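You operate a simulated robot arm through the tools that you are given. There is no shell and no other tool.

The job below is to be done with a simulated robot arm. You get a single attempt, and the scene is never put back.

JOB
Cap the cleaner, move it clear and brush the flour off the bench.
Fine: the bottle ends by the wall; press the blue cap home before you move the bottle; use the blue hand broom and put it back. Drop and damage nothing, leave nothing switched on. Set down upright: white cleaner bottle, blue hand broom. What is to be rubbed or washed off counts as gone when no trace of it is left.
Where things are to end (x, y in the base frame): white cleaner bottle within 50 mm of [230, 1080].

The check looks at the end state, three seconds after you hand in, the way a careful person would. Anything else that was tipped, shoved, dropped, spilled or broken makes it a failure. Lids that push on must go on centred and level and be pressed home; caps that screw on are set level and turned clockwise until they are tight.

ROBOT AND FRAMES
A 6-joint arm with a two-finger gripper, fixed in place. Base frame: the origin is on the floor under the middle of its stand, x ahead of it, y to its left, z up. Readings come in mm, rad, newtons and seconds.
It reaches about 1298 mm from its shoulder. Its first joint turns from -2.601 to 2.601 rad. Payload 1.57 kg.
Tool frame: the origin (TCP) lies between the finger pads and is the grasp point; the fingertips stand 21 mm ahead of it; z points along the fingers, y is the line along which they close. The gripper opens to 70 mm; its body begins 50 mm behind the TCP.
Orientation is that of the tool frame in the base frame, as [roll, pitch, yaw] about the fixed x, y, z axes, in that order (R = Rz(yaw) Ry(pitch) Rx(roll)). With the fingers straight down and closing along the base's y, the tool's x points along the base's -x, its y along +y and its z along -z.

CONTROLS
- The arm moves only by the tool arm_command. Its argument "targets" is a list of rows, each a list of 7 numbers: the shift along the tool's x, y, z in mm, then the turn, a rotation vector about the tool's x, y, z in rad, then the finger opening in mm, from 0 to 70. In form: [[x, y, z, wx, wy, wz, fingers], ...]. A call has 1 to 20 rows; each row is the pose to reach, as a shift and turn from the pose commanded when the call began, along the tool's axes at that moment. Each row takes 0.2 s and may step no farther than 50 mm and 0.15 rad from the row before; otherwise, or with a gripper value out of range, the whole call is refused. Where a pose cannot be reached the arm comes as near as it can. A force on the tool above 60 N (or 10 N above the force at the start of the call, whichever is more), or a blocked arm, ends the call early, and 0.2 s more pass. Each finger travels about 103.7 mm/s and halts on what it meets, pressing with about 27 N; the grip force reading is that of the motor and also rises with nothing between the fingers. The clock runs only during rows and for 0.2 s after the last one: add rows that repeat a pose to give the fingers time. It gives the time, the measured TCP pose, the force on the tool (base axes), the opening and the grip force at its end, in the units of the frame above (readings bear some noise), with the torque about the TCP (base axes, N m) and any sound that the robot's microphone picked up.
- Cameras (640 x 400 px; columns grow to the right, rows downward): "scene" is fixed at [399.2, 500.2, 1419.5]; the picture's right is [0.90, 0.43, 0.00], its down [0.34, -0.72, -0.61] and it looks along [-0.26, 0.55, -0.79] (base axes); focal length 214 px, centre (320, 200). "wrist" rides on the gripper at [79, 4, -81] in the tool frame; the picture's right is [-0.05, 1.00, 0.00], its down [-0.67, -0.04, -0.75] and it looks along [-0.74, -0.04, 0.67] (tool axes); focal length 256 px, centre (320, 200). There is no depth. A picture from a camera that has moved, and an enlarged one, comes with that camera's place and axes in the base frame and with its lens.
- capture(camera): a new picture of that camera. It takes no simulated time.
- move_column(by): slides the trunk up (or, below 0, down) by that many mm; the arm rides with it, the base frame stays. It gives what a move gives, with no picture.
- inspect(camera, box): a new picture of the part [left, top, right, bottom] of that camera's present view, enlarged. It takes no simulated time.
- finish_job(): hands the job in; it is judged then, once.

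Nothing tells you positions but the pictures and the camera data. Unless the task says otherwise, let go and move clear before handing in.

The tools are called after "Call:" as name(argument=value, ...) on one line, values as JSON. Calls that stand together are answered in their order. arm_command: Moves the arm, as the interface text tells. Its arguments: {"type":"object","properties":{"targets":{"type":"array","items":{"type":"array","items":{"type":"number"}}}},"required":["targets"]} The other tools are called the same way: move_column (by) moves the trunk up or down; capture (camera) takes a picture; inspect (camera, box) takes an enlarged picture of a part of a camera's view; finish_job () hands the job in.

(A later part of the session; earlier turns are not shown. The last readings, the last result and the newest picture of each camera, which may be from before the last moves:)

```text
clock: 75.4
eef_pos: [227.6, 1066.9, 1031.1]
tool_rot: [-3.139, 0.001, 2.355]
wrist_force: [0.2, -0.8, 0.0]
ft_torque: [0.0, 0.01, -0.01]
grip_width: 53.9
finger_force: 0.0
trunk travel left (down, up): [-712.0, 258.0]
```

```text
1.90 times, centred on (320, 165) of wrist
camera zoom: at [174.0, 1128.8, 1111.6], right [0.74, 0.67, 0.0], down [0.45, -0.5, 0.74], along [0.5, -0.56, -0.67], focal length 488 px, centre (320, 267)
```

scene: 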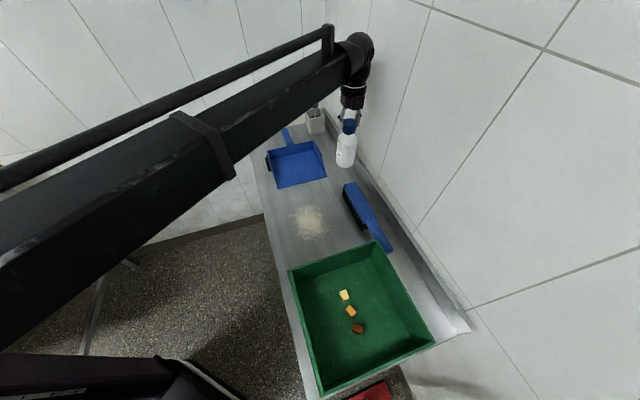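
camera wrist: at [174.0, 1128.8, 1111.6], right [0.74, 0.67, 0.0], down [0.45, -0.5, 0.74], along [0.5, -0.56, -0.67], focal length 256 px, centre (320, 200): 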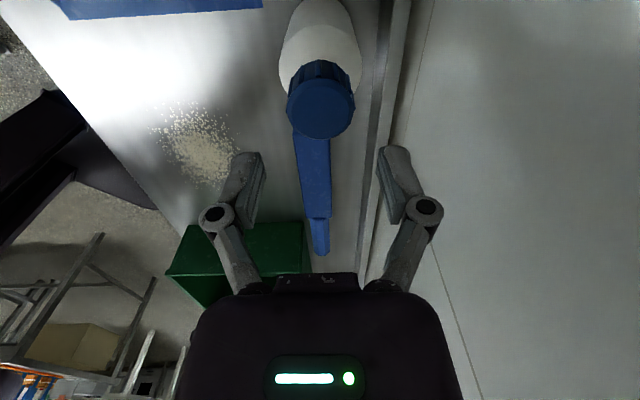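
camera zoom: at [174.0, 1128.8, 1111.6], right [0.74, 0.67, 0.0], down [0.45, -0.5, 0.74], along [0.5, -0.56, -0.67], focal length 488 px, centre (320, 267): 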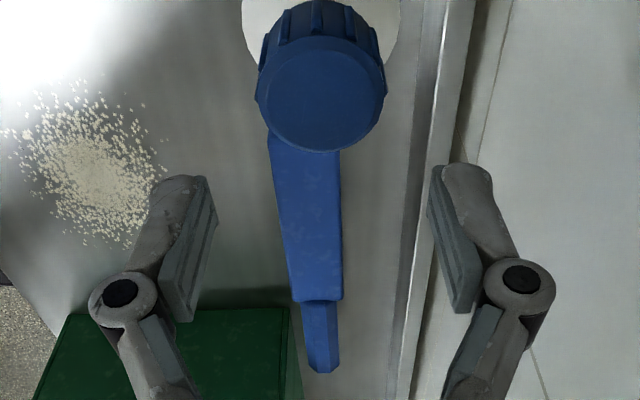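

The broom head runs u -512 to -353 and v 880 to 921. The block spans z ≈ 841–862 with bristles below, and the handle points toward the tray. I'll move above the head, a little toward the handle, with the fingers wide open.

Call:
arm_command(targets=[[-34.7, -3, 0, 0, 0, 0, 60], [-69.4, -6, 0, 0, 0, 0, 70], [-104.1, -9, 0, 0, 0, 0, 70], [-138.8, -12, 0, 0, 0, 0, 70], [-173.5, -14.8, 0, 0, 0, 0, 70], [-173.5, -14.8, 0, 0, 0, 0, 70]])

Call:
capture(camera="wrist")

Call:
capture(camera="scene")

```text
clock: 76.8
eef_pos: [338.6, 937.9, 1030.2]
tool_rot: [-3.139, 0.0, 2.357]
wrist_force: [0.2, -0.2, 0.4]
ft_torque: [-0.05, 0.02, 0.02]
grip_width: 70.1
finger_force: 0.1
trunk travel left (down, up): [-712.0, 258.0]
```

```text
taken
camera wrist: at [284.8, 997.7, 1111.8], right [0.74, 0.67, 0.0], down [0.45, -0.5, 0.74], along [0.5, -0.56, -0.67], focal length 256 px, centre (320, 200)
```

wrist: 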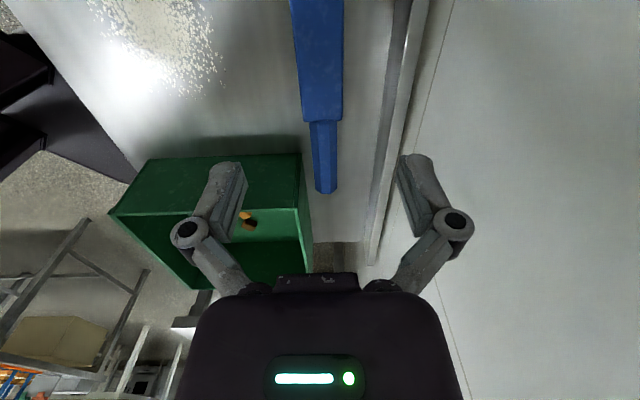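

```text
taken
```

scene: 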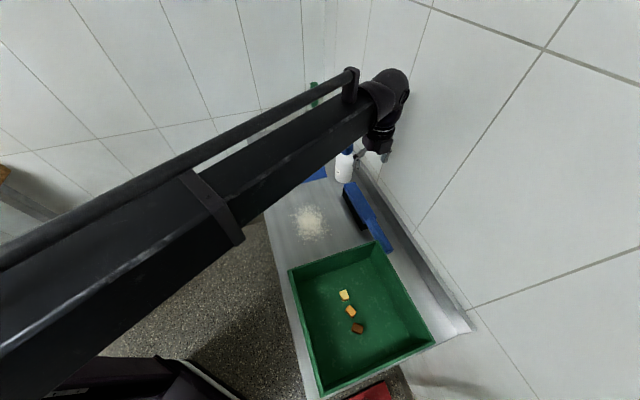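

Call:
inspect(camera="wrist", box=[240, 0, 400, 100])

```text
4.00 times, centred on (320, 50) of wrist
camera zoom: at [284.8, 997.7, 1111.8], right [0.74, 0.67, 0.0], down [0.45, -0.5, 0.74], along [0.5, -0.56, -0.67], focal length 1024 px, centre (320, 800)
```

zoom: 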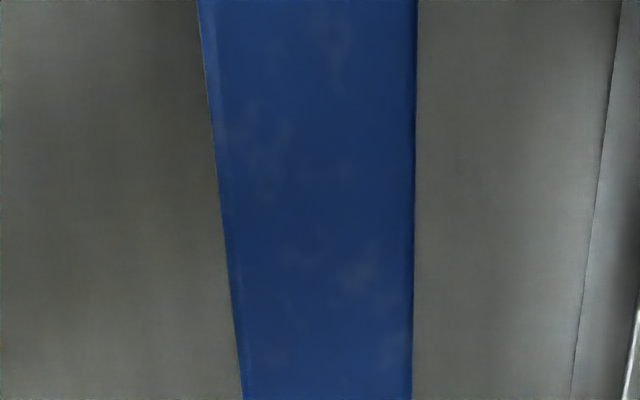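

The broom lies parallel to the bench and the head is about 44 mm wide. I'll trim 1.5 mm sideways and descend in stages.

Call:
arm_command(targets=[[0, -1.5, 0, 0, 0, 0, 70], [0, -1.5, 0, 0, 0, 0, 70]])

Call:
move_column(by=-110)

Call:
capture(camera="wrist")

Call:
capture(camera="scene")

```text
clock: 77.4
eef_pos: [336.3, 933.4, 1030.0]
tool_rot: [-3.14, 0.001, 2.356]
wrist_force: [0.3, 0.7, -0.4]
ft_torque: [0.01, -0.01, 0.01]
grip_width: 69.7
finger_force: 0.2
trunk travel left (down, up): [-712.0, 258.0]
```

```text
clock: 78.8
eef_pos: [337.1, 934.2, 920.3]
tool_rot: [-3.139, 0.0, 2.355]
wrist_force: [0.3, 0.8, 0.0]
ft_torque: [0.0, 0.0, -0.02]
grip_width: 70.3
finger_force: 0.0
trunk travel left (down, up): [-602.0, 368.0]
```

```text
taken
camera wrist: at [284.4, 996.1, 1002.0], right [0.74, 0.67, 0.0], down [0.45, -0.5, 0.74], along [0.5, -0.56, -0.67], focal length 256 px, centre (320, 200)
```

wrist: 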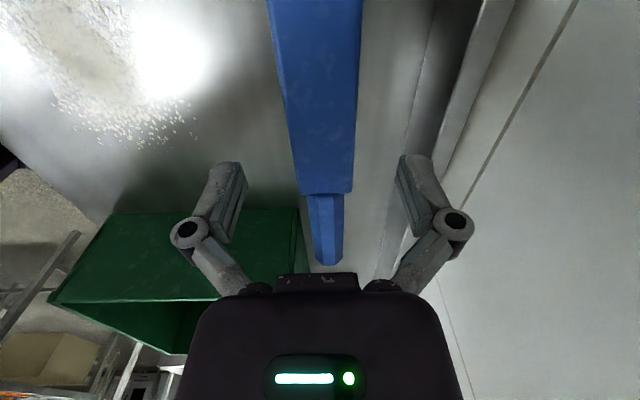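

```text
taken
```

scene: 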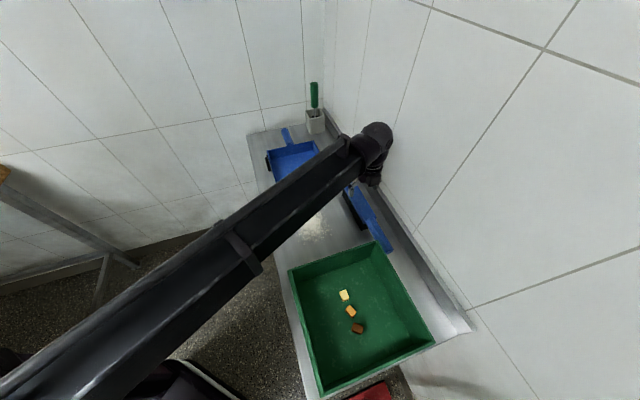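

Call:
move_column(by=-45)

Call:
capture(camera="wrist")

```text
clock: 79.7
eef_pos: [337.6, 935.2, 876.1]
tool_rot: [-3.138, 0.001, 2.353]
wrist_force: [1.0, -1.2, -0.7]
ft_torque: [-0.01, -0.02, 0.06]
grip_width: 69.9
finger_force: 0.1
trunk travel left (down, up): [-557.0, 413.0]
```

```text
taken
camera wrist: at [284.4, 996.0, 957.0], right [0.74, 0.67, 0.0], down [0.45, -0.5, 0.74], along [0.5, -0.56, -0.67], focal length 256 px, centre (320, 200)
```

wrist: 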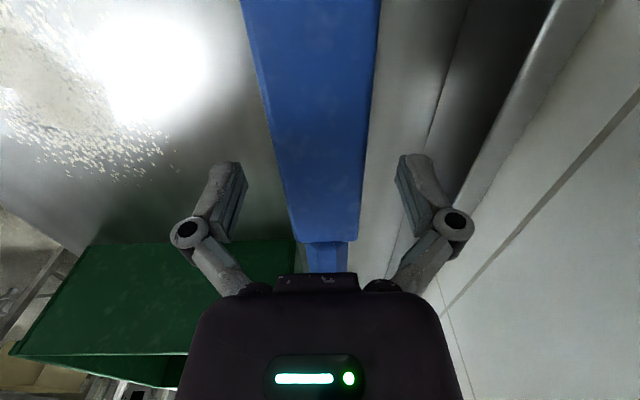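

Call:
move_column(by=-20)

Call:
capture(camera="wrist")

```text
clock: 80.4
eef_pos: [337.5, 935.1, 855.7]
tool_rot: [-3.14, 0.0, 2.355]
wrist_force: [-0.3, -0.4, 0.7]
ft_torque: [0.01, -0.02, 0.0]
grip_width: 70.0
finger_force: 0.1
trunk travel left (down, up): [-537.0, 433.0]
```

```text
taken
camera wrist: at [284.4, 996.0, 936.9], right [0.74, 0.67, 0.0], down [0.45, -0.5, 0.74], along [0.5, -0.56, -0.67], focal length 256 px, centre (320, 200)
```

wrist: 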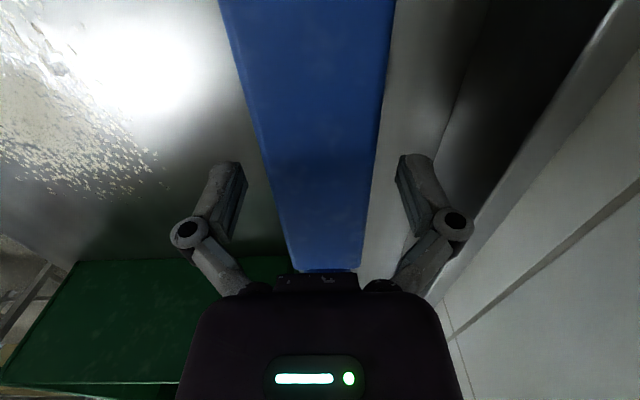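

The block is between the fingers, so I'll close on it.

Call:
arm_command(targets=[[0, 0, 0, 0, 0, 0, 60], [0, 0, 0, 0, 0, 0, 54], [0, 0, 0, 0, 0, 0, 50], [0, 0, 0, 0, 0, 0, 46], [0, 0, 0, 0, 0, 0, 42], [0, 0, 0, 0, 0, 0, 38], [0, 0, 0, 0, 0, 0, 38]])

Call:
capture(camera="wrist")

```text
clock: 82.0
eef_pos: [336.9, 936.9, 856.1]
tool_rot: [3.141, -0.001, 2.356]
wrist_force: [2.4, 1.2, 2.5]
ft_torque: [0.02, -0.07, 0.04]
grip_width: 44.1
finger_force: 27.1
trunk travel left (down, up): [-537.0, 433.0]
```

```text
taken
camera wrist: at [284.5, 996.2, 936.9], right [0.74, 0.67, 0.0], down [0.45, -0.5, 0.74], along [0.5, -0.56, -0.67], focal length 256 px, centre (320, 200)
```

wrist: 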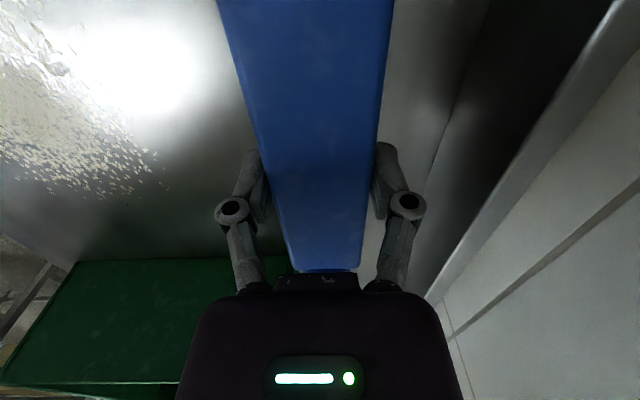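

The broom is gripped at 44 mm; its rest pose for later is TCP (337, 935, 856) with yaw 2.356. I'll do a small test lift first.

Call:
move_column(by=15)

Call:
capture(camera="wrist")

Call:
inspect(camera="scene", box=[310, 150, 430, 260])

```text
clock: 82.6
eef_pos: [336.9, 934.1, 870.7]
tool_rot: [-3.139, -0.001, 2.354]
wrist_force: [-0.1, -0.1, -2.0]
ft_torque: [0.01, 0.02, 0.0]
grip_width: 43.5
finger_force: 27.0
trunk travel left (down, up): [-552.0, 418.0]
```

```text
taken
camera wrist: at [284.5, 996.4, 951.5], right [0.74, 0.67, 0.0], down [0.45, -0.5, 0.74], along [0.5, -0.56, -0.67], focal length 256 px, centre (320, 200)
```

wrist: 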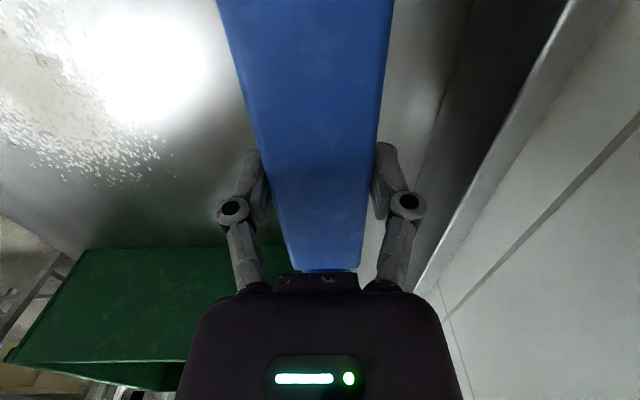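

```text
3.64 times, centred on (370, 205) of scene
camera zoom: at [399.2, 500.2, 1419.5], right [0.9, 0.43, 0.0], down [0.34, -0.72, -0.61], along [-0.26, 0.55, -0.79], focal length 780 px, centre (138, 182)
```

zoom: 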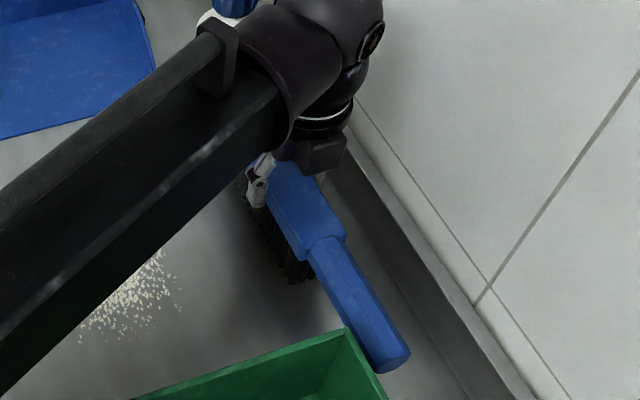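

The broom lifts level and weighs about 0.2 kg. I'll raise it over the tray rim height and move it toward the flour.

Call:
move_column(by=110)

Call:
arm_command(targets=[[0, -34.4, 0, 0, 0, 0, 38], [0, -68.8, 0, 0, 0, 0, 38], [0, -103.2, 0, 0, 0, 0, 38], [0, -137.6, 0, 0, 0, 0, 38], [0, -172, 0, 0, 0, 0, 38], [0, -172, 0, 0, 0, 0, 38]])

Call:
capture(camera="scene")

Call:
capture(camera="wrist")

```text
clock: 84.0
eef_pos: [337.4, 934.8, 980.9]
tool_rot: [-3.138, 0.0, 2.354]
wrist_force: [-0.2, -0.9, -1.7]
ft_torque: [0.02, 0.0, 0.0]
grip_width: 44.0
finger_force: 27.1
trunk travel left (down, up): [-662.0, 308.0]
```

```text
clock: 85.4
eef_pos: [215.2, 814.8, 980.5]
tool_rot: [-3.14, 0.0, 2.354]
wrist_force: [-0.5, -0.2, -2.5]
ft_torque: [0.04, 0.02, -0.03]
grip_width: 43.6
finger_force: 27.1
trunk travel left (down, up): [-662.0, 308.0]
```

```text
taken
```

scene: 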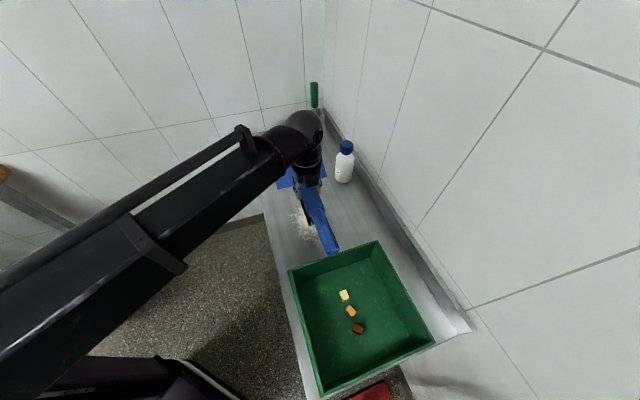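

```text
taken
camera wrist: at [161.5, 876.6, 1061.6], right [0.74, 0.67, 0.0], down [0.45, -0.5, 0.74], along [0.5, -0.56, -0.67], focal length 256 px, centre (320, 200)
```

wrist: 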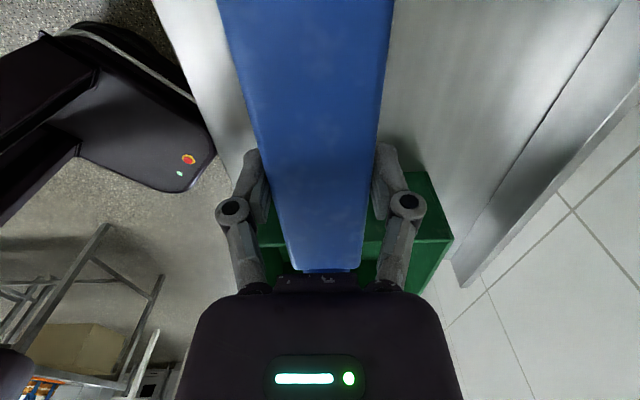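

Now I'll turn the broom a quarter turn so the handle points off the front edge of the bench. That lets the long head sweep the whole width of the flour in one pass.

Call:
arm_command(targets=[[0, 0, 0, 0, 0, 0.131, 38], [0, 0, 0, 0, 0, 0.262, 38], [0, 0, 0, 0, 0, 0.393, 38], [0, 0, 0, 0, 0, 0.524, 38], [0, 0, 0, 0, 0, 0.655, 38], [0, 0, 0, 0, 0, 0.785, 38], [0, 0, 0, 0, 0, 0.916, 38], [0, 0, 0, 0, 0, 1.047, 38], [0, 0, 0, 0, 0, 1.178, 38], [0, 0, 0, 0, 0, 1.309, 38], [0, 0, 0, 0, 0, 1.44, 38], [0, 0, 0, 0, 0, 1.5708, 38], [0, 0, 0, 0, 0, 1.5708, 38]])

Call:
capture(camera="scene")

Call:
capture(camera="wrist")

```text
clock: 88.2
eef_pos: [216.6, 814.1, 980.7]
tool_rot: [-3.14, 0.0, 1.505]
wrist_force: [0.6, -0.5, -2.9]
ft_torque: [0.01, -0.01, 0.01]
grip_width: 43.4
finger_force: 27.5
out of reach, approached as far as the arm can: row 7, 8, 9, 10, 11, 12, 13
trunk travel left (down, up): [-662.0, 308.0]
```

```text
taken
```

scene: 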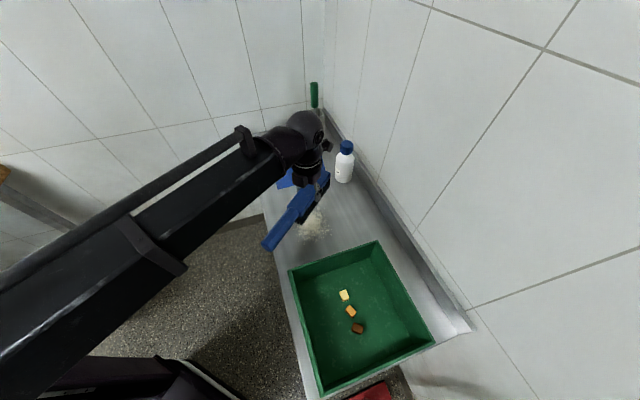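

```text
taken
camera wrist: at [225.7, 894.7, 1061.5], right [0.99, -0.12, 0.0], down [-0.08, -0.66, 0.75], along [-0.09, -0.74, -0.67], focal length 256 px, centre (320, 200)
```

wrist: 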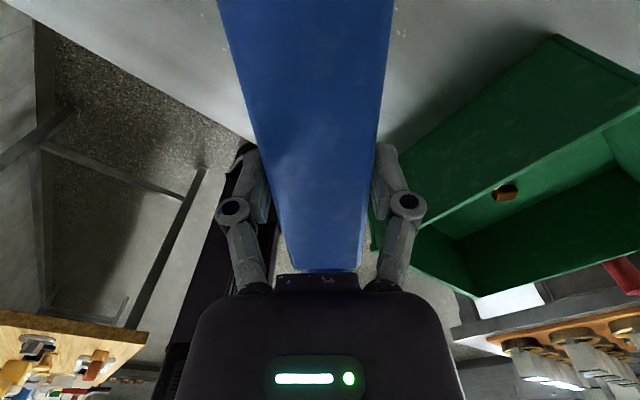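

The wrist runs out of turn in that direction. The other way round works just as well: the handle pointing toward the wall, with the head still spanning the full flour width. I'll rotate back that way while high above everything.

Call:
arm_command(targets=[[0, 0, 0, 0, 0, -0.1346, 38], [0, 0, 0, 0, 0, -0.2692, 38], [0, 0, 0, 0, 0, -0.4038, 38], [0, 0, 0, 0, 0, -0.5384, 38], [0, 0, 0, 0, 0, -0.673, 38], [0, 0, 0, 0, 0, -0.8076, 38], [0, 0, 0, 0, 0, -0.9422, 38], [0, 0, 0, 0, 0, -1.0768, 38], [0, 0, 0, 0, 0, -1.2114, 38], [0, 0, 0, 0, 0, -1.346, 38], [0, 0, 0, 0, 0, -1.4806, 38], [0, 0, 0, 0, 0, -1.6152, 38], [0, 0, 0, 0, 0, -1.7498, 38], [0, 0, 0, 0, 0, -1.8844, 38], [0, 0, 0, 0, 0, -2.019, 38], [0, 0, 0, 0, 0, -2.1536, 38], [0, 0, 0, 0, 0, -2.2882, 38], [0, 0, 0, 0, 0, -2.4228, 38], [0, 0, 0, 0, 0, -2.4228, 38]])

Call:
capture(camera="scene")

Call:
capture(camera="wrist")

```text
clock: 92.2
eef_pos: [215.5, 813.6, 980.3]
tool_rot: [-3.141, -0.002, -2.355]
wrist_force: [0.0, -0.3, -2.6]
ft_torque: [-0.01, 0.03, 0.01]
grip_width: 43.8
finger_force: 27.8
trunk travel left (down, up): [-662.0, 308.0]
```

```text
taken
```

scene: 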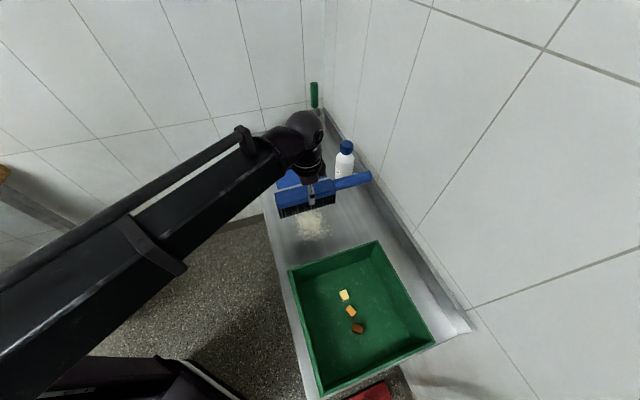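

```text
taken
camera wrist: at [156.7, 762.6, 1061.8], right [-0.67, 0.74, 0.0], down [0.5, 0.45, 0.74], along [0.55, 0.5, -0.67], focal length 256 px, centre (320, 200)
```

wrist: 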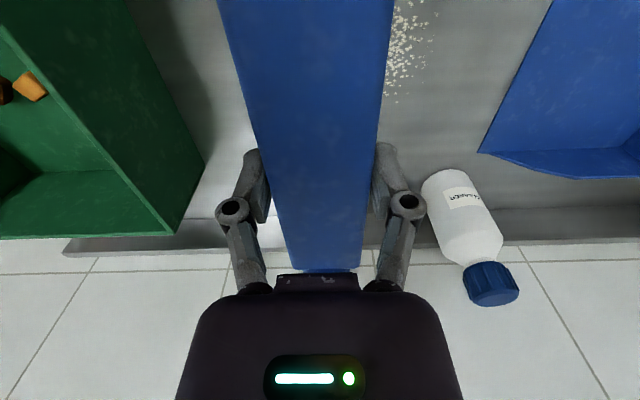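

The broom now spans the flour with its handle toward the wall. I'll move to the tray-side end of the flour, then lower the bristles to the bench.

Call:
arm_command(targets=[[-3.5, -29.3, 0, 0, 0, 0, 38], [-7, -58.6, 0, 0, 0, 0, 38], [-10.4, -88, 0, 0, 0, 0, 38], [-10.4, -88, 0, 0, 0, 0, 38]])

Call:
move_column(by=-100)

Call:
inspect(camera="scene", box=[250, 150, 410, 270])

Call:
capture(camera="wrist")

```text
clock: 93.2
eef_pos: [285.0, 759.0, 979.0]
tool_rot: [3.141, 0.0, -2.357]
wrist_force: [0.4, -0.5, -2.1]
ft_torque: [-0.01, 0.05, 0.04]
grip_width: 44.0
finger_force: 27.3
trunk travel left (down, up): [-662.0, 308.0]
```

```text
clock: 94.6
eef_pos: [284.4, 758.6, 880.3]
tool_rot: [-3.14, -0.003, -2.355]
wrist_force: [-0.1, -0.4, -2.4]
ft_torque: [0.0, 0.01, 0.0]
grip_width: 43.8
finger_force: 27.2
trunk travel left (down, up): [-562.0, 408.0]
```

```text
3.33 times, centred on (330, 210) of scene
camera zoom: at [399.2, 500.2, 1419.5], right [0.9, 0.43, 0.0], down [0.34, -0.72, -0.61], along [-0.26, 0.55, -0.79], focal length 715 px, centre (287, 167)
```

zoom: 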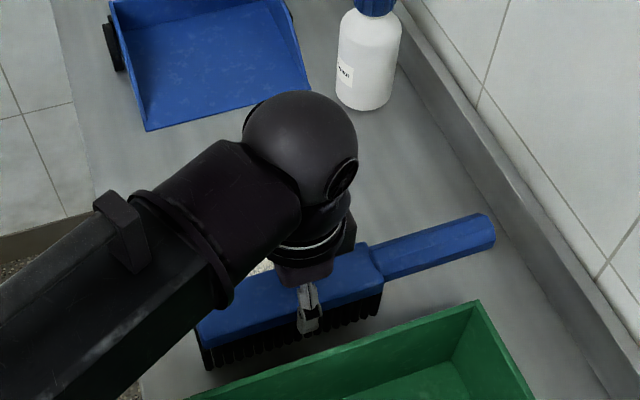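

```text
taken
camera wrist: at [225.9, 707.3, 962.0], right [-0.67, 0.74, 0.0], down [0.5, 0.45, 0.74], along [0.55, 0.5, -0.67], focal length 256 px, centre (320, 200)
```

wrist: 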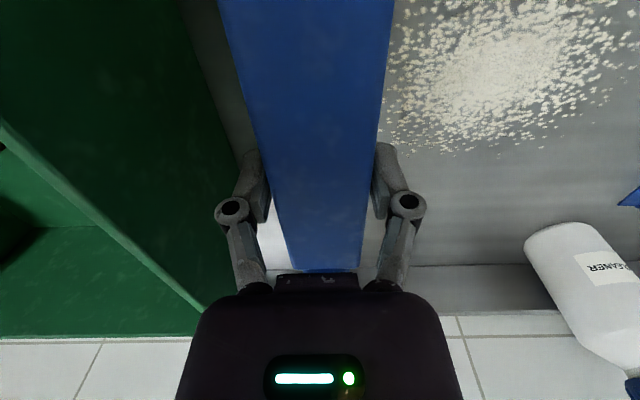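

The broom is clear of the tray, and all the flour lies to one side of it. I'll lower until the bristles just press on the bench.

Call:
move_column(by=-23)

Call:
move_column(by=-2)

Call:
move_column(by=-1)

```text
clock: 95.2
eef_pos: [285.0, 758.7, 857.2]
tool_rot: [3.141, -0.002, -2.357]
wrist_force: [-0.3, 0.5, -3.1]
ft_torque: [-0.02, 0.01, 0.01]
grip_width: 43.8
finger_force: 27.0
trunk travel left (down, up): [-539.0, 431.0]
```

```text
clock: 95.8
eef_pos: [284.5, 758.5, 855.3]
tool_rot: [-3.141, -0.002, -2.357]
wrist_force: [-0.5, 1.1, 1.9]
ft_torque: [0.24, -0.33, 0.07]
grip_width: 43.6
finger_force: 27.0
trunk travel left (down, up): [-537.0, 433.0]
```

```text
clock: 96.3
eef_pos: [285.2, 758.0, 855.8]
tool_rot: [3.139, 0.0, -2.356]
wrist_force: [2.0, 7.1, 19.4]
ft_torque: [-0.03, 0.08, 0.01]
grip_width: 43.7
finger_force: 27.0
trunk travel left (down, up): [-536.0, 434.0]
```

The bristles press with about 19 N. I'll make a first short stroke toward the dustpan side and see how the flour responds.

Call:
arm_command(targets=[[0, 15, 0, 0, 0, 0, 38], [0, 30, 0, 0, 0, 0, 38], [0, 45, 0, 0, 0, 0, 38], [0, 60, 0, 0, 0, 0, 38], [0, 75, 0, 0, 0, 0, 38], [0, 90, 0, 0, 0, 0, 38]])

Call:
capture(camera="wrist")

Call:
inspect(camera="scene", box=[250, 150, 410, 270])

```text
clock: 97.7
eef_pos: [220.1, 822.6, 855.8]
tool_rot: [3.14, -0.001, -2.356]
wrist_force: [1.8, -2.5, 13.3]
ft_torque: [-0.22, -0.05, 0.06]
grip_width: 43.9
finger_force: 26.7
trunk travel left (down, up): [-536.0, 434.0]
```

```text
taken
camera wrist: at [161.1, 771.1, 936.9], right [-0.67, 0.74, 0.0], down [0.5, 0.45, 0.74], along [0.55, 0.5, -0.67], focal length 256 px, centre (320, 200)
```

wrist: 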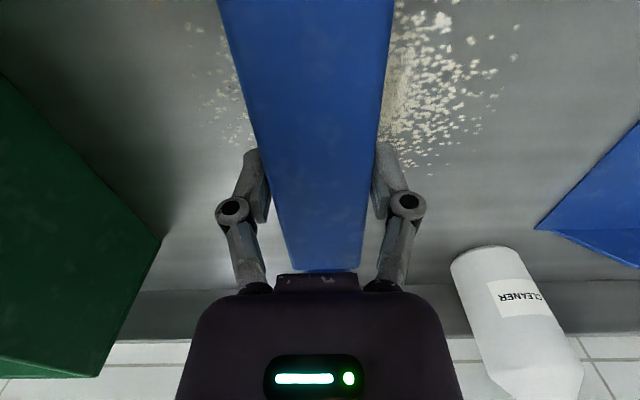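

```text
3.33 times, centred on (330, 210) of scene
camera zoom: at [399.2, 500.2, 1419.5], right [0.9, 0.43, 0.0], down [0.34, -0.72, -0.61], along [-0.26, 0.55, -0.79], focal length 715 px, centre (287, 167)
```

zoom: 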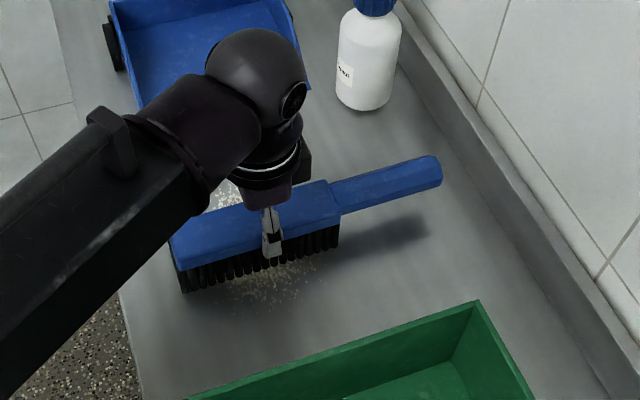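

The flour fades where the bristles have passed but isn't fully gone, so it takes repeated strokes. I'll continue this stroke to the far end of the patch.

Call:
arm_command(targets=[[0, 15, 0, 0, 0, 0, 38], [0, 30, 0, 0, 0, 0, 38], [0, 45, 0, 0, 0, 0, 38], [0, 60, 0, 0, 0, 0, 38], [0, 75, 0, 0, 0, 0, 38], [0, 90, 0, 0, 0, 0, 38], [0, 106, 0, 0, 0, 0, 38]])

Call:
capture(camera="wrist")

Call:
inspect(camera="scene", box=[250, 130, 410, 250])

```text
clock: 99.3
eef_pos: [147.0, 895.5, 855.4]
tool_rot: [3.139, -0.002, -2.356]
wrist_force: [0.9, -1.0, 9.8]
ft_torque: [0.05, -0.18, 0.04]
grip_width: 43.7
finger_force: 26.9
trunk travel left (down, up): [-536.0, 434.0]
```

```text
taken
camera wrist: at [87.9, 844.5, 936.8], right [-0.67, 0.74, 0.0], down [0.5, 0.45, 0.74], along [0.55, 0.5, -0.67], focal length 256 px, centre (320, 200)
```

wrist: 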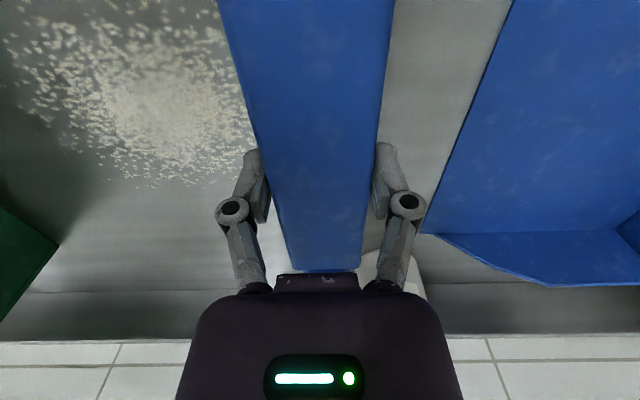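

```text
3.33 times, centred on (330, 190) of scene
camera zoom: at [399.2, 500.2, 1419.5], right [0.9, 0.43, 0.0], down [0.34, -0.72, -0.61], along [-0.26, 0.55, -0.79], focal length 715 px, centre (287, 233)
```

zoom: 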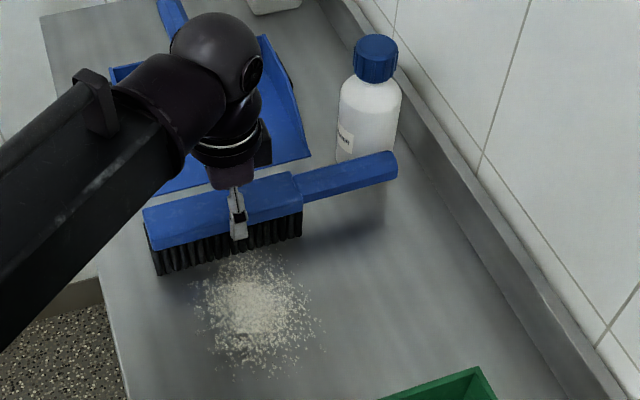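

The whole patch is fainter after one pass. I'll press slightly more and sweep back and forth, ending a little earlier so the handle keeps clear of the bottle.

Call:
move_column(by=-1)

Call:
arm_command(targets=[[0, -19, 0, 0, 0, 0, 38], [0, -38, 0, 0, 0, 0, 38], [0, -57, 0, 0, 0, 0, 38], [0, -76, 0, 0, 0, 0, 38], [0, -95, 0, 0, 0, 0, 38], [0, -114, 0, 0, 0, 0, 38], [0, -133, 0, 0, 0, 0, 38], [0, -152, 0, 0, 0, 0, 38], [0, -171, 0, 0, 0, 0, 38], [0, -190, 0, 0, 0, 0, 38], [0, -171, 0, 0, 0, 0, 38], [0, -152, 0, 0, 0, 0, 38], [0, -133, 0, 0, 0, 0, 38], [0, -114, 0, 0, 0, 0, 38], [0, -95, 0, 0, 0, 0, 38], [0, -76, 0, 0, 0, 0, 38], [0, -57, 0, 0, 0, 0, 38], [0, -38, 0, 0, 0, 0, 38], [0, -24, 0, 0, 0, 0, 38], [0, -8, 0, 0, 0, 0, 38]])

Call:
capture(camera="wrist")

Call:
inspect(camera="scene", box=[250, 130, 410, 250])

```text
clock: 99.8
eef_pos: [147.5, 896.2, 855.0]
tool_rot: [3.139, 0.001, -2.356]
wrist_force: [1.6, 3.1, 21.3]
ft_torque: [0.08, -0.01, -0.01]
grip_width: 43.7
finger_force: 27.4
trunk travel left (down, up): [-535.0, 435.0]
```

```text
clock: 104.0
eef_pos: [150.3, 890.0, 853.5]
tool_rot: [3.14, -0.001, -2.357]
wrist_force: [1.1, -1.6, 10.4]
ft_torque: [-0.06, -0.21, 0.01]
grip_width: 43.7
finger_force: 27.2
trunk travel left (down, up): [-535.0, 435.0]
```

```text
taken
camera wrist: at [92.6, 838.3, 935.8], right [-0.67, 0.74, 0.0], down [0.5, 0.45, 0.74], along [0.55, 0.5, -0.67], focal length 256 px, centre (320, 200)
```

wrist: 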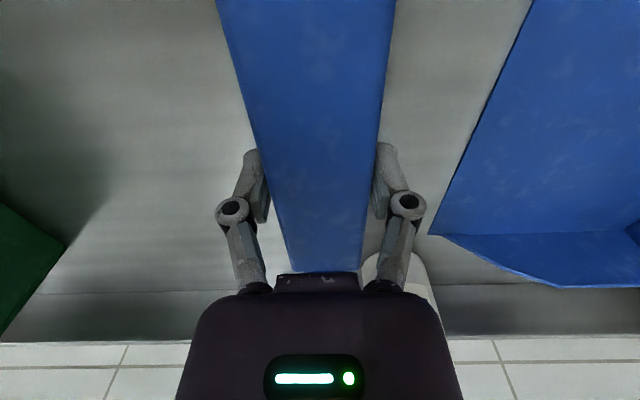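

```text
3.33 times, centred on (330, 190) of scene
camera zoom: at [399.2, 500.2, 1419.5], right [0.9, 0.43, 0.0], down [0.34, -0.72, -0.61], along [-0.26, 0.55, -0.79], focal length 715 px, centre (287, 233)
```

zoom: 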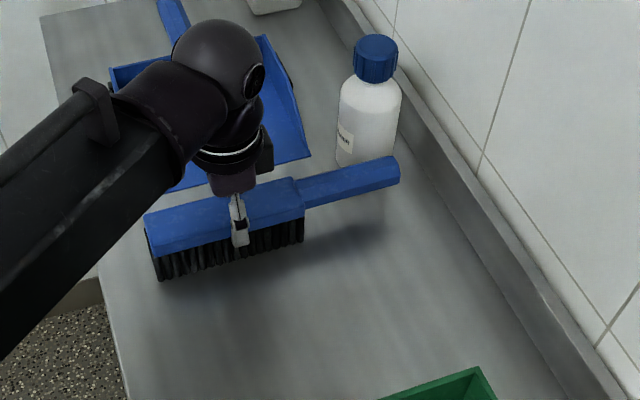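

The flour appears gone after the double stroke. I'll do another back-and-forth for safety and then inspect closely for traces.

Call:
arm_command(targets=[[0, -19, 0, 0, 0, 0, 38], [0, -38, 0, 0, 0, 0, 38], [0, -57, 0, 0, 0, 0, 38], [0, -76, 0, 0, 0, 0, 38], [0, -95, 0, 0, 0, 0, 38], [0, -114, 0, 0, 0, 0, 38], [0, -133, 0, 0, 0, 0, 38], [0, -152, 0, 0, 0, 0, 38], [0, -171, 0, 0, 0, 0, 38], [0, -182, 0, 0, 0, 0, 38], [0, -163, 0, 0, 0, 0, 38], [0, -144, 0, 0, 0, 0, 38], [0, -125, 0, 0, 0, 0, 38], [0, -106, 0, 0, 0, 0, 38], [0, -87, 0, 0, 0, 0, 38], [0, -68, 0, 0, 0, 0, 38], [0, -49, 0, 0, 0, 0, 38], [0, -30, 0, 0, 0, 0, 38], [0, -14, 0, 0, 0, 0, 38], [0, 0, 0, 0, 0, 0, 38]])

Call:
move_column(by=125)

Call:
capture(camera="wrist")

Call:
capture(camera="scene")

```text
clock: 108.2
eef_pos: [153.7, 890.8, 854.4]
tool_rot: [3.139, -0.002, -2.355]
wrist_force: [0.7, -1.3, 7.7]
ft_torque: [-0.09, -0.13, -0.01]
grip_width: 43.6
finger_force: 27.2
trunk travel left (down, up): [-535.0, 435.0]
```

```text
clock: 109.7
eef_pos: [154.2, 892.3, 978.8]
tool_rot: [-3.141, -0.003, -2.356]
wrist_force: [0.1, 0.3, -2.7]
ft_torque: [-0.01, 0.02, -0.01]
grip_width: 43.6
finger_force: 26.7
trunk travel left (down, up): [-660.0, 310.0]
```

```text
taken
camera wrist: at [94.6, 840.9, 1059.6], right [-0.67, 0.74, 0.0], down [0.5, 0.45, 0.74], along [0.55, 0.5, -0.67], focal length 256 px, centre (320, 200)
```

wrist: 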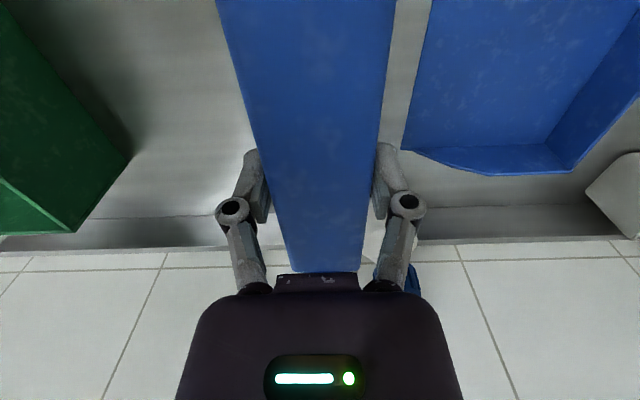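

```text
taken
```

scene: 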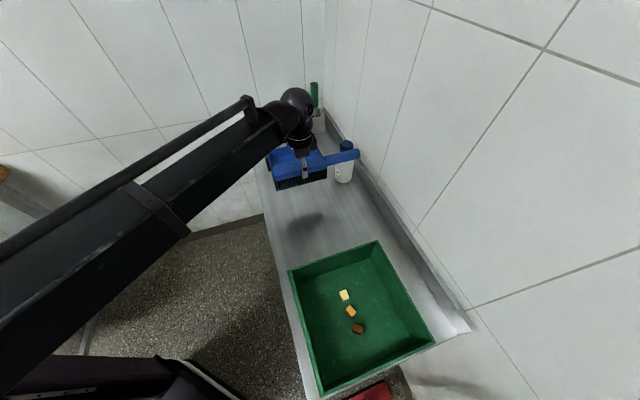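

Call:
inspect(camera="scene", box=[260, 170, 388, 260])

Call:
inspect(camera="scene", box=[260, 120, 388, 200])

```text
4.44 times, centred on (324, 215) of scene
camera zoom: at [399.2, 500.2, 1419.5], right [0.9, 0.43, 0.0], down [0.34, -0.72, -0.61], along [-0.26, 0.55, -0.79], focal length 953 px, centre (302, 133)
```

zoom: 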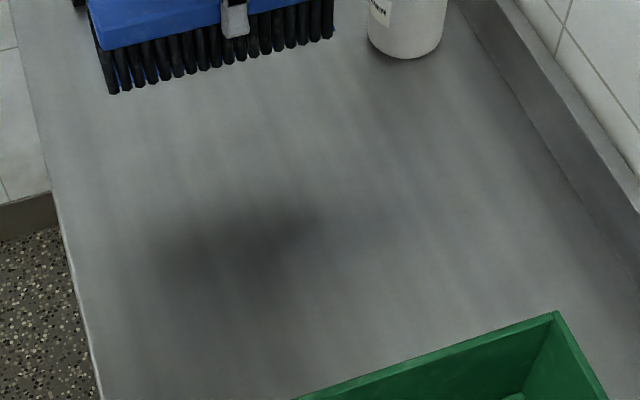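

```text
5.00 times, centred on (324, 160) of scene
camera zoom: at [399.2, 500.2, 1419.5], right [0.9, 0.43, 0.0], down [0.34, -0.72, -0.61], along [-0.26, 0.55, -0.79], focal length 1072 px, centre (300, 400)
```

zoom: 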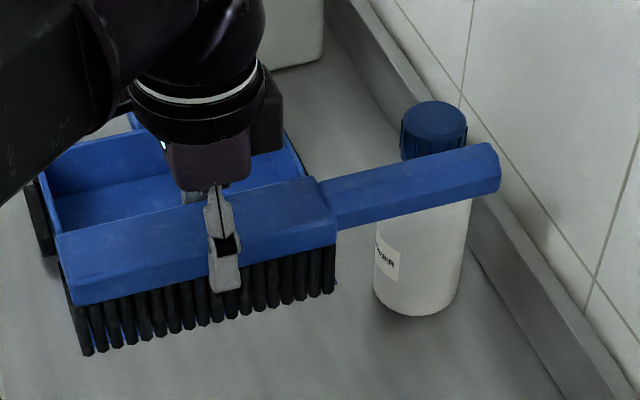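

The bench is clean and the bottle is standing. Now I'll take the broom back, first moving clear of the bottle and then rotating to its original heading.

Call:
arm_command(targets=[[4, -33, 0, 0, 0, 0, 38], [8, -66, 0, 0, 0, 0, 38], [12, -99, 0, 0, 0, 0, 38], [12, -99, 0, 0, 0, 0.131, 38], [12, -99, 0, 0, 0, 0.262, 38], [12, -99, 0, 0, 0, 0.393, 38], [12, -99, 0, 0, 0, 0.524, 38], [12, -99, 0, 0, 0, 0.655, 38], [12, -99, 0, 0, 0, 0.785, 38], [12, -99, 0, 0, 0, 0.916, 38], [12, -99, 0, 0, 0, 1.047, 38], [12, -99, 0, 0, 0, 1.178, 38], [12, -99, 0, 0, 0, 1.309, 38], [12, -99, 0, 0, 0, 1.44, 38], [12, -99, 0, 0, 0, 1.5708, 38], [12, -99, 0, 0, 0, 1.5708, 38]])

Call:
capture(camera="scene")

Call:
capture(camera="wrist")

```text
clock: 113.1
eef_pos: [214.8, 812.9, 978.4]
tool_rot: [-3.139, 0.0, 2.356]
wrist_force: [-0.6, 0.3, -3.1]
ft_torque: [0.01, 0.01, -0.02]
grip_width: 43.5
finger_force: 27.2
trunk travel left (down, up): [-660.0, 310.0]
```

```text
taken
```

scene: 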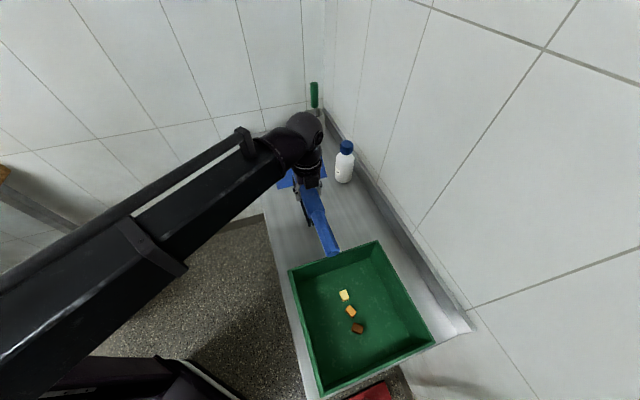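

```text
taken
camera wrist: at [162.8, 874.2, 1059.7], right [0.74, 0.67, 0.0], down [0.45, -0.5, 0.74], along [0.5, -0.56, -0.67], focal length 256 px, centre (320, 200)
```

wrist: 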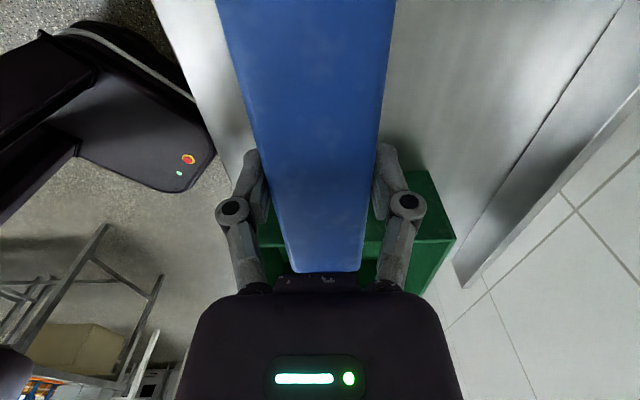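

The heading is back to 2.356. I'll carry it 172 mm back toward the wall to its original spot, still above the tray rim.

Call:
arm_command(targets=[[0, 34.5, 0, 0, 0, 0, 38], [0, 69, 0, 0, 0, 0, 38], [0, 103.4, 0, 0, 0, 0, 38], [0.1, 137.9, 0, 0, 0, 0, 38], [0.2, 172.3, 0, 0, 0, 0, 38], [0.2, 172.3, 0, 0, 0, 0, 38]])

Call:
capture(camera="wrist")

Call:
inspect(camera="scene", box=[310, 130, 430, 260])

```text
clock: 114.5
eef_pos: [340.2, 936.7, 979.0]
tool_rot: [-3.139, 0.0, 2.356]
wrist_force: [0.5, 0.5, -1.7]
ft_torque: [0.02, 0.04, 0.01]
grip_width: 43.8
finger_force: 26.7
trunk travel left (down, up): [-660.0, 310.0]
```

```text
taken
camera wrist: at [285.4, 996.8, 1059.7], right [0.74, 0.67, 0.0], down [0.45, -0.49, 0.74], along [0.5, -0.55, -0.67], focal length 256 px, centre (320, 200)
```

wrist: 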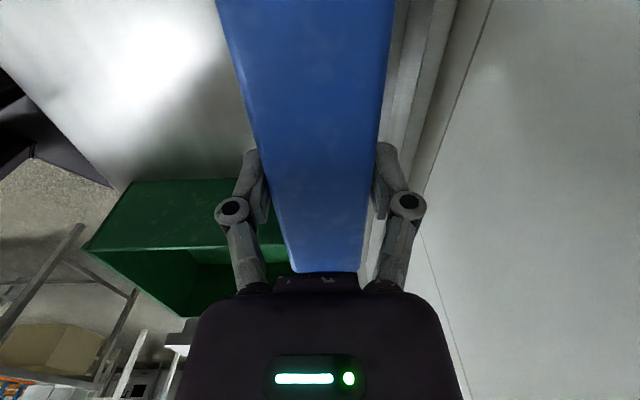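

```text
3.08 times, centred on (370, 195) of scene
camera zoom: at [399.2, 500.2, 1419.5], right [0.9, 0.43, 0.0], down [0.34, -0.72, -0.61], along [-0.26, 0.55, -0.79], focal length 660 px, centre (166, 215)
```

zoom: 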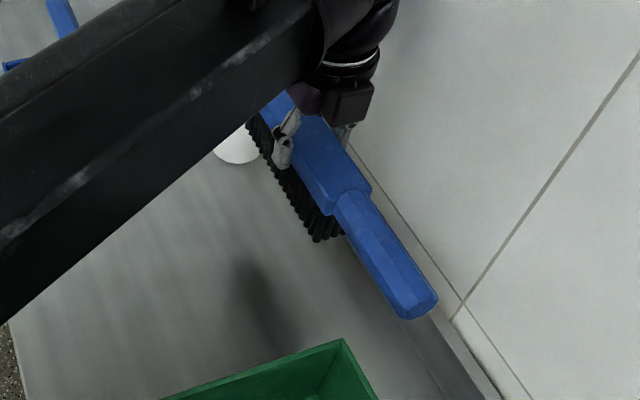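

Call:
arm_command(targets=[[0, -1.2, 0, 0, 0, 0, 38], [0, -1.2, 0, 0, 0, 0, 38]])

Call:
move_column(by=-100)

Call:
capture(camera="wrist")

Call:
inspect(camera="scene", box=[310, 130, 430, 260])

```text
clock: 115.1
eef_pos: [337.9, 934.2, 977.6]
tool_rot: [-3.139, 0.001, 2.356]
wrist_force: [0.0, 0.1, -2.7]
ft_torque: [0.01, 0.01, -0.01]
grip_width: 43.8
finger_force: 26.7
trunk travel left (down, up): [-660.0, 310.0]
```

```text
clock: 116.5
eef_pos: [337.0, 935.4, 879.1]
tool_rot: [-3.139, 0.001, 2.357]
wrist_force: [-0.2, 0.9, -2.7]
ft_torque: [0.02, 0.01, 0.01]
grip_width: 43.7
finger_force: 26.7
trunk travel left (down, up): [-560.0, 410.0]
```

```text
taken
camera wrist: at [284.0, 995.6, 959.7], right [0.74, 0.67, 0.0], down [0.45, -0.5, 0.74], along [0.5, -0.55, -0.67], focal length 256 px, centre (320, 200)
```

wrist: 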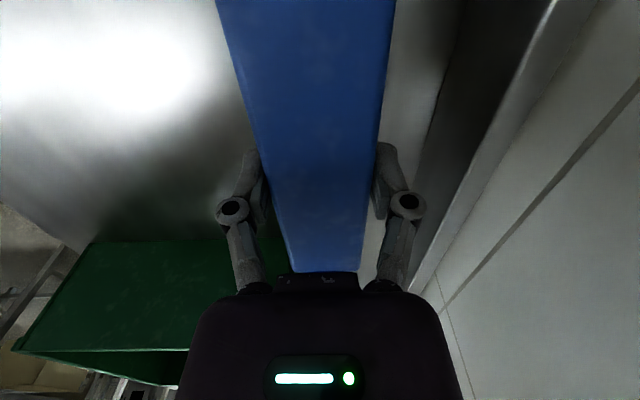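

```text
3.08 times, centred on (370, 195) of scene
camera zoom: at [399.2, 500.2, 1419.5], right [0.9, 0.43, 0.0], down [0.34, -0.72, -0.61], along [-0.26, 0.55, -0.79], focal length 660 px, centre (166, 215)
```

zoom: 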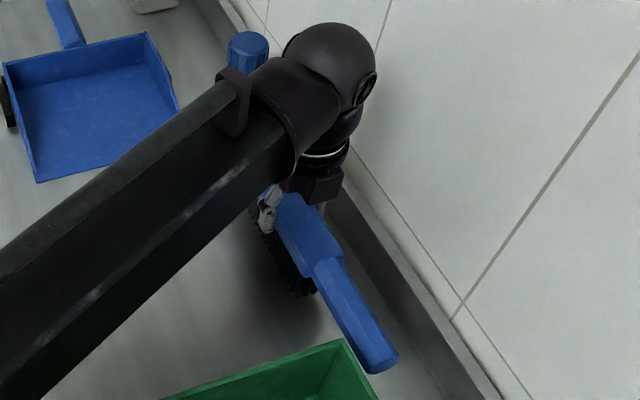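

Call:
move_column(by=-20)

Call:
move_column(by=-2)

```text
clock: 117.1
eef_pos: [337.7, 934.9, 857.7]
tool_rot: [-3.14, 0.0, 2.356]
wrist_force: [-0.1, -1.3, -2.7]
ft_torque: [0.0, 0.02, -0.01]
grip_width: 43.8
finger_force: 27.2
trunk travel left (down, up): [-540.0, 430.0]
```

```text
clock: 117.7
eef_pos: [336.7, 934.4, 855.6]
tool_rot: [-3.14, -0.001, 2.355]
wrist_force: [0.6, 0.0, -2.4]
ft_torque: [0.05, 0.02, 0.02]
grip_width: 43.6
finger_force: 26.8
trunk travel left (down, up): [-538.0, 432.0]
```

Call:
move_column(by=-1)

```text
clock: 118.2
eef_pos: [336.9, 934.6, 855.1]
tool_rot: [-3.141, 0.001, 2.357]
wrist_force: [0.2, 0.0, -1.8]
ft_torque: [-0.01, -0.01, 0.01]
grip_width: 43.9
finger_force: 27.2
trunk travel left (down, up): [-537.0, 433.0]
```

Call:
move_column(by=-1)

```text
clock: 118.7
eef_pos: [336.8, 935.1, 854.1]
tool_rot: [-3.14, 0.0, 2.354]
wrist_force: [0.4, 0.0, -1.2]
ft_torque: [0.06, 0.04, -0.01]
grip_width: 43.4
finger_force: 27.1
trunk travel left (down, up): [-536.0, 434.0]
```

Call:
move_column(by=-1)

```text
clock: 119.2
eef_pos: [337.3, 935.1, 854.8]
tool_rot: [-3.141, 0.001, 2.356]
wrist_force: [0.5, 3.2, 8.0]
ft_torque: [0.35, -0.11, -0.01]
grip_width: 43.7
finger_force: 26.6
trunk travel left (down, up): [-535.0, 435.0]
```

The bristles are on the bench. I'll open the fingers and rise straight up.

Call:
arm_command(targets=[[0, 0, 0, 0, 0, 0, 47], [0, 0, 0, 0, 0, 0, 52], [0, 0, 0, 0, 0, 0, 58], [0, 0, 0, 0, 0, 0, 66], [0, 0, 0, 0, 0, 0, 66]])

Call:
move_column(by=130)

Call:
capture(camera="wrist")

Call:
capture(camera="scene")

```text
clock: 120.4
eef_pos: [336.3, 933.9, 852.7]
tool_rot: [-3.139, 0.0, 2.355]
wrist_force: [-0.4, 0.3, -1.0]
ft_torque: [0.0, 0.03, 0.02]
grip_width: 66.0
finger_force: 0.0
trunk travel left (down, up): [-535.0, 435.0]
```

```text
clock: 122.0
eef_pos: [336.8, 935.2, 984.0]
tool_rot: [-3.14, -0.001, 2.355]
wrist_force: [0.1, 0.3, 0.0]
ft_torque: [0.0, 0.0, 0.03]
grip_width: 66.2
finger_force: 0.0
trunk travel left (down, up): [-665.0, 305.0]
```

```text
taken
camera wrist: at [283.9, 995.7, 1064.7], right [0.74, 0.67, 0.0], down [0.45, -0.5, 0.74], along [0.5, -0.55, -0.67], focal length 256 px, centre (320, 200)
```

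wrist: 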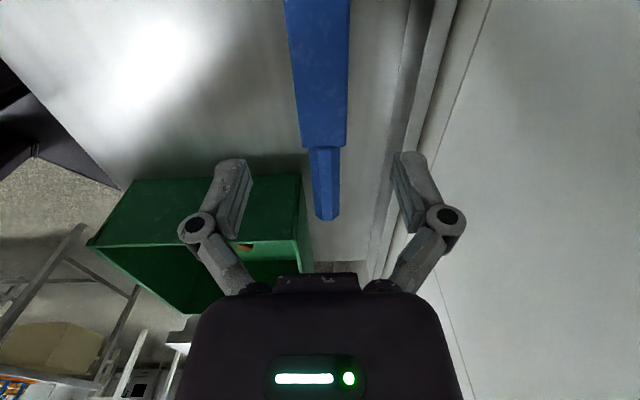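

```text
taken
```

scene: 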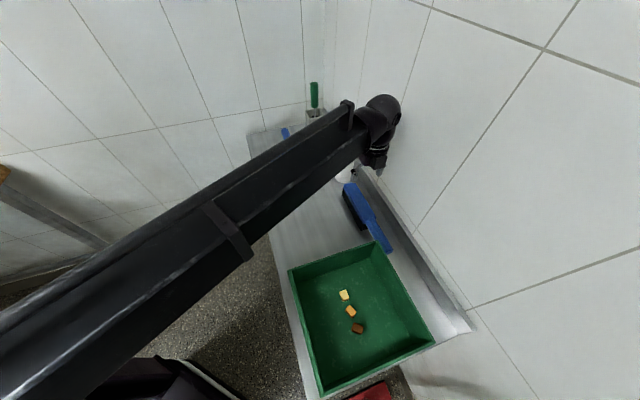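

The broom is back where it stood. I'll raise the trunk and pull the arm away so the whole bench can be inspected.

Call:
move_column(by=200)

Call:
arm_command(targets=[[-1, -43, 0, 0, 0, 0, 66], [-2, -86, 0, 0, 0, 0, 66], [-3, -129, 0, 0, 0, 0, 66], [-4, -172, 0, 0, 0, 0, 66], [-5, -215, 0, 0, 0, 0, 66], [-6, -258, 0, 0, 0, 0, 66], [-7, -301, 0, 0, 0, 0, 66], [-8, -344, 0, 0, 0, 0, 66], [-8, -387, 0, 0, 0, 0, 66], [-8, -387, 0, 0, 0, 0, 66]])

Call:
capture(camera="scene")

Call:
capture(camera="wrist")

```text
clock: 124.1
eef_pos: [337.4, 934.7, 1182.3]
tool_rot: [-3.139, 0.0, 2.355]
wrist_force: [0.5, 0.6, 1.3]
ft_torque: [0.02, 0.01, -0.02]
grip_width: 66.0
finger_force: 0.0
trunk travel left (down, up): [-865.0, 105.0]
```

```text
clock: 126.3
eef_pos: [69.7, 656.7, 1183.0]
tool_rot: [-3.14, 0.0, 2.356]
wrist_force: [-0.2, 0.0, 0.5]
ft_torque: [0.0, 0.01, 0.01]
grip_width: 66.2
finger_force: 0.1
out of reach, approached as far as the arm can: row 8, 9
trunk travel left (down, up): [-865.0, 105.0]
```

```text
taken
```

scene: 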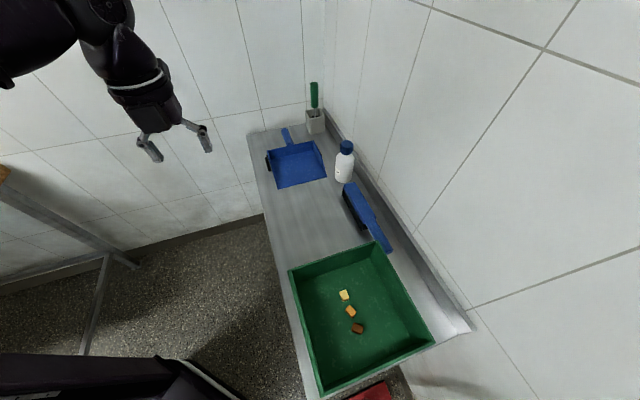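

```text
taken
camera wrist: at [15.7, 718.0, 1264.5], right [0.74, 0.67, 0.0], down [0.45, -0.5, 0.74], along [0.5, -0.56, -0.67], focal length 256 px, centre (320, 200)
```

wrist: 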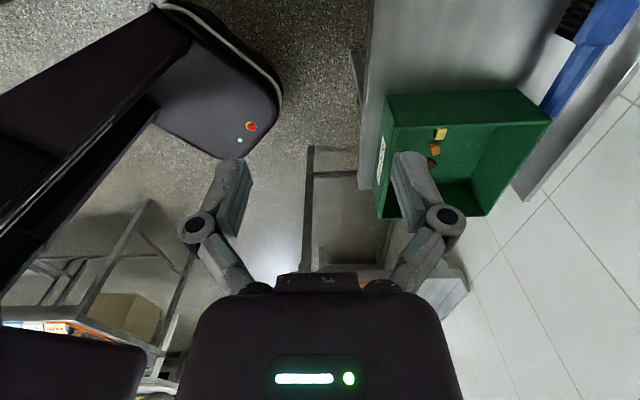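

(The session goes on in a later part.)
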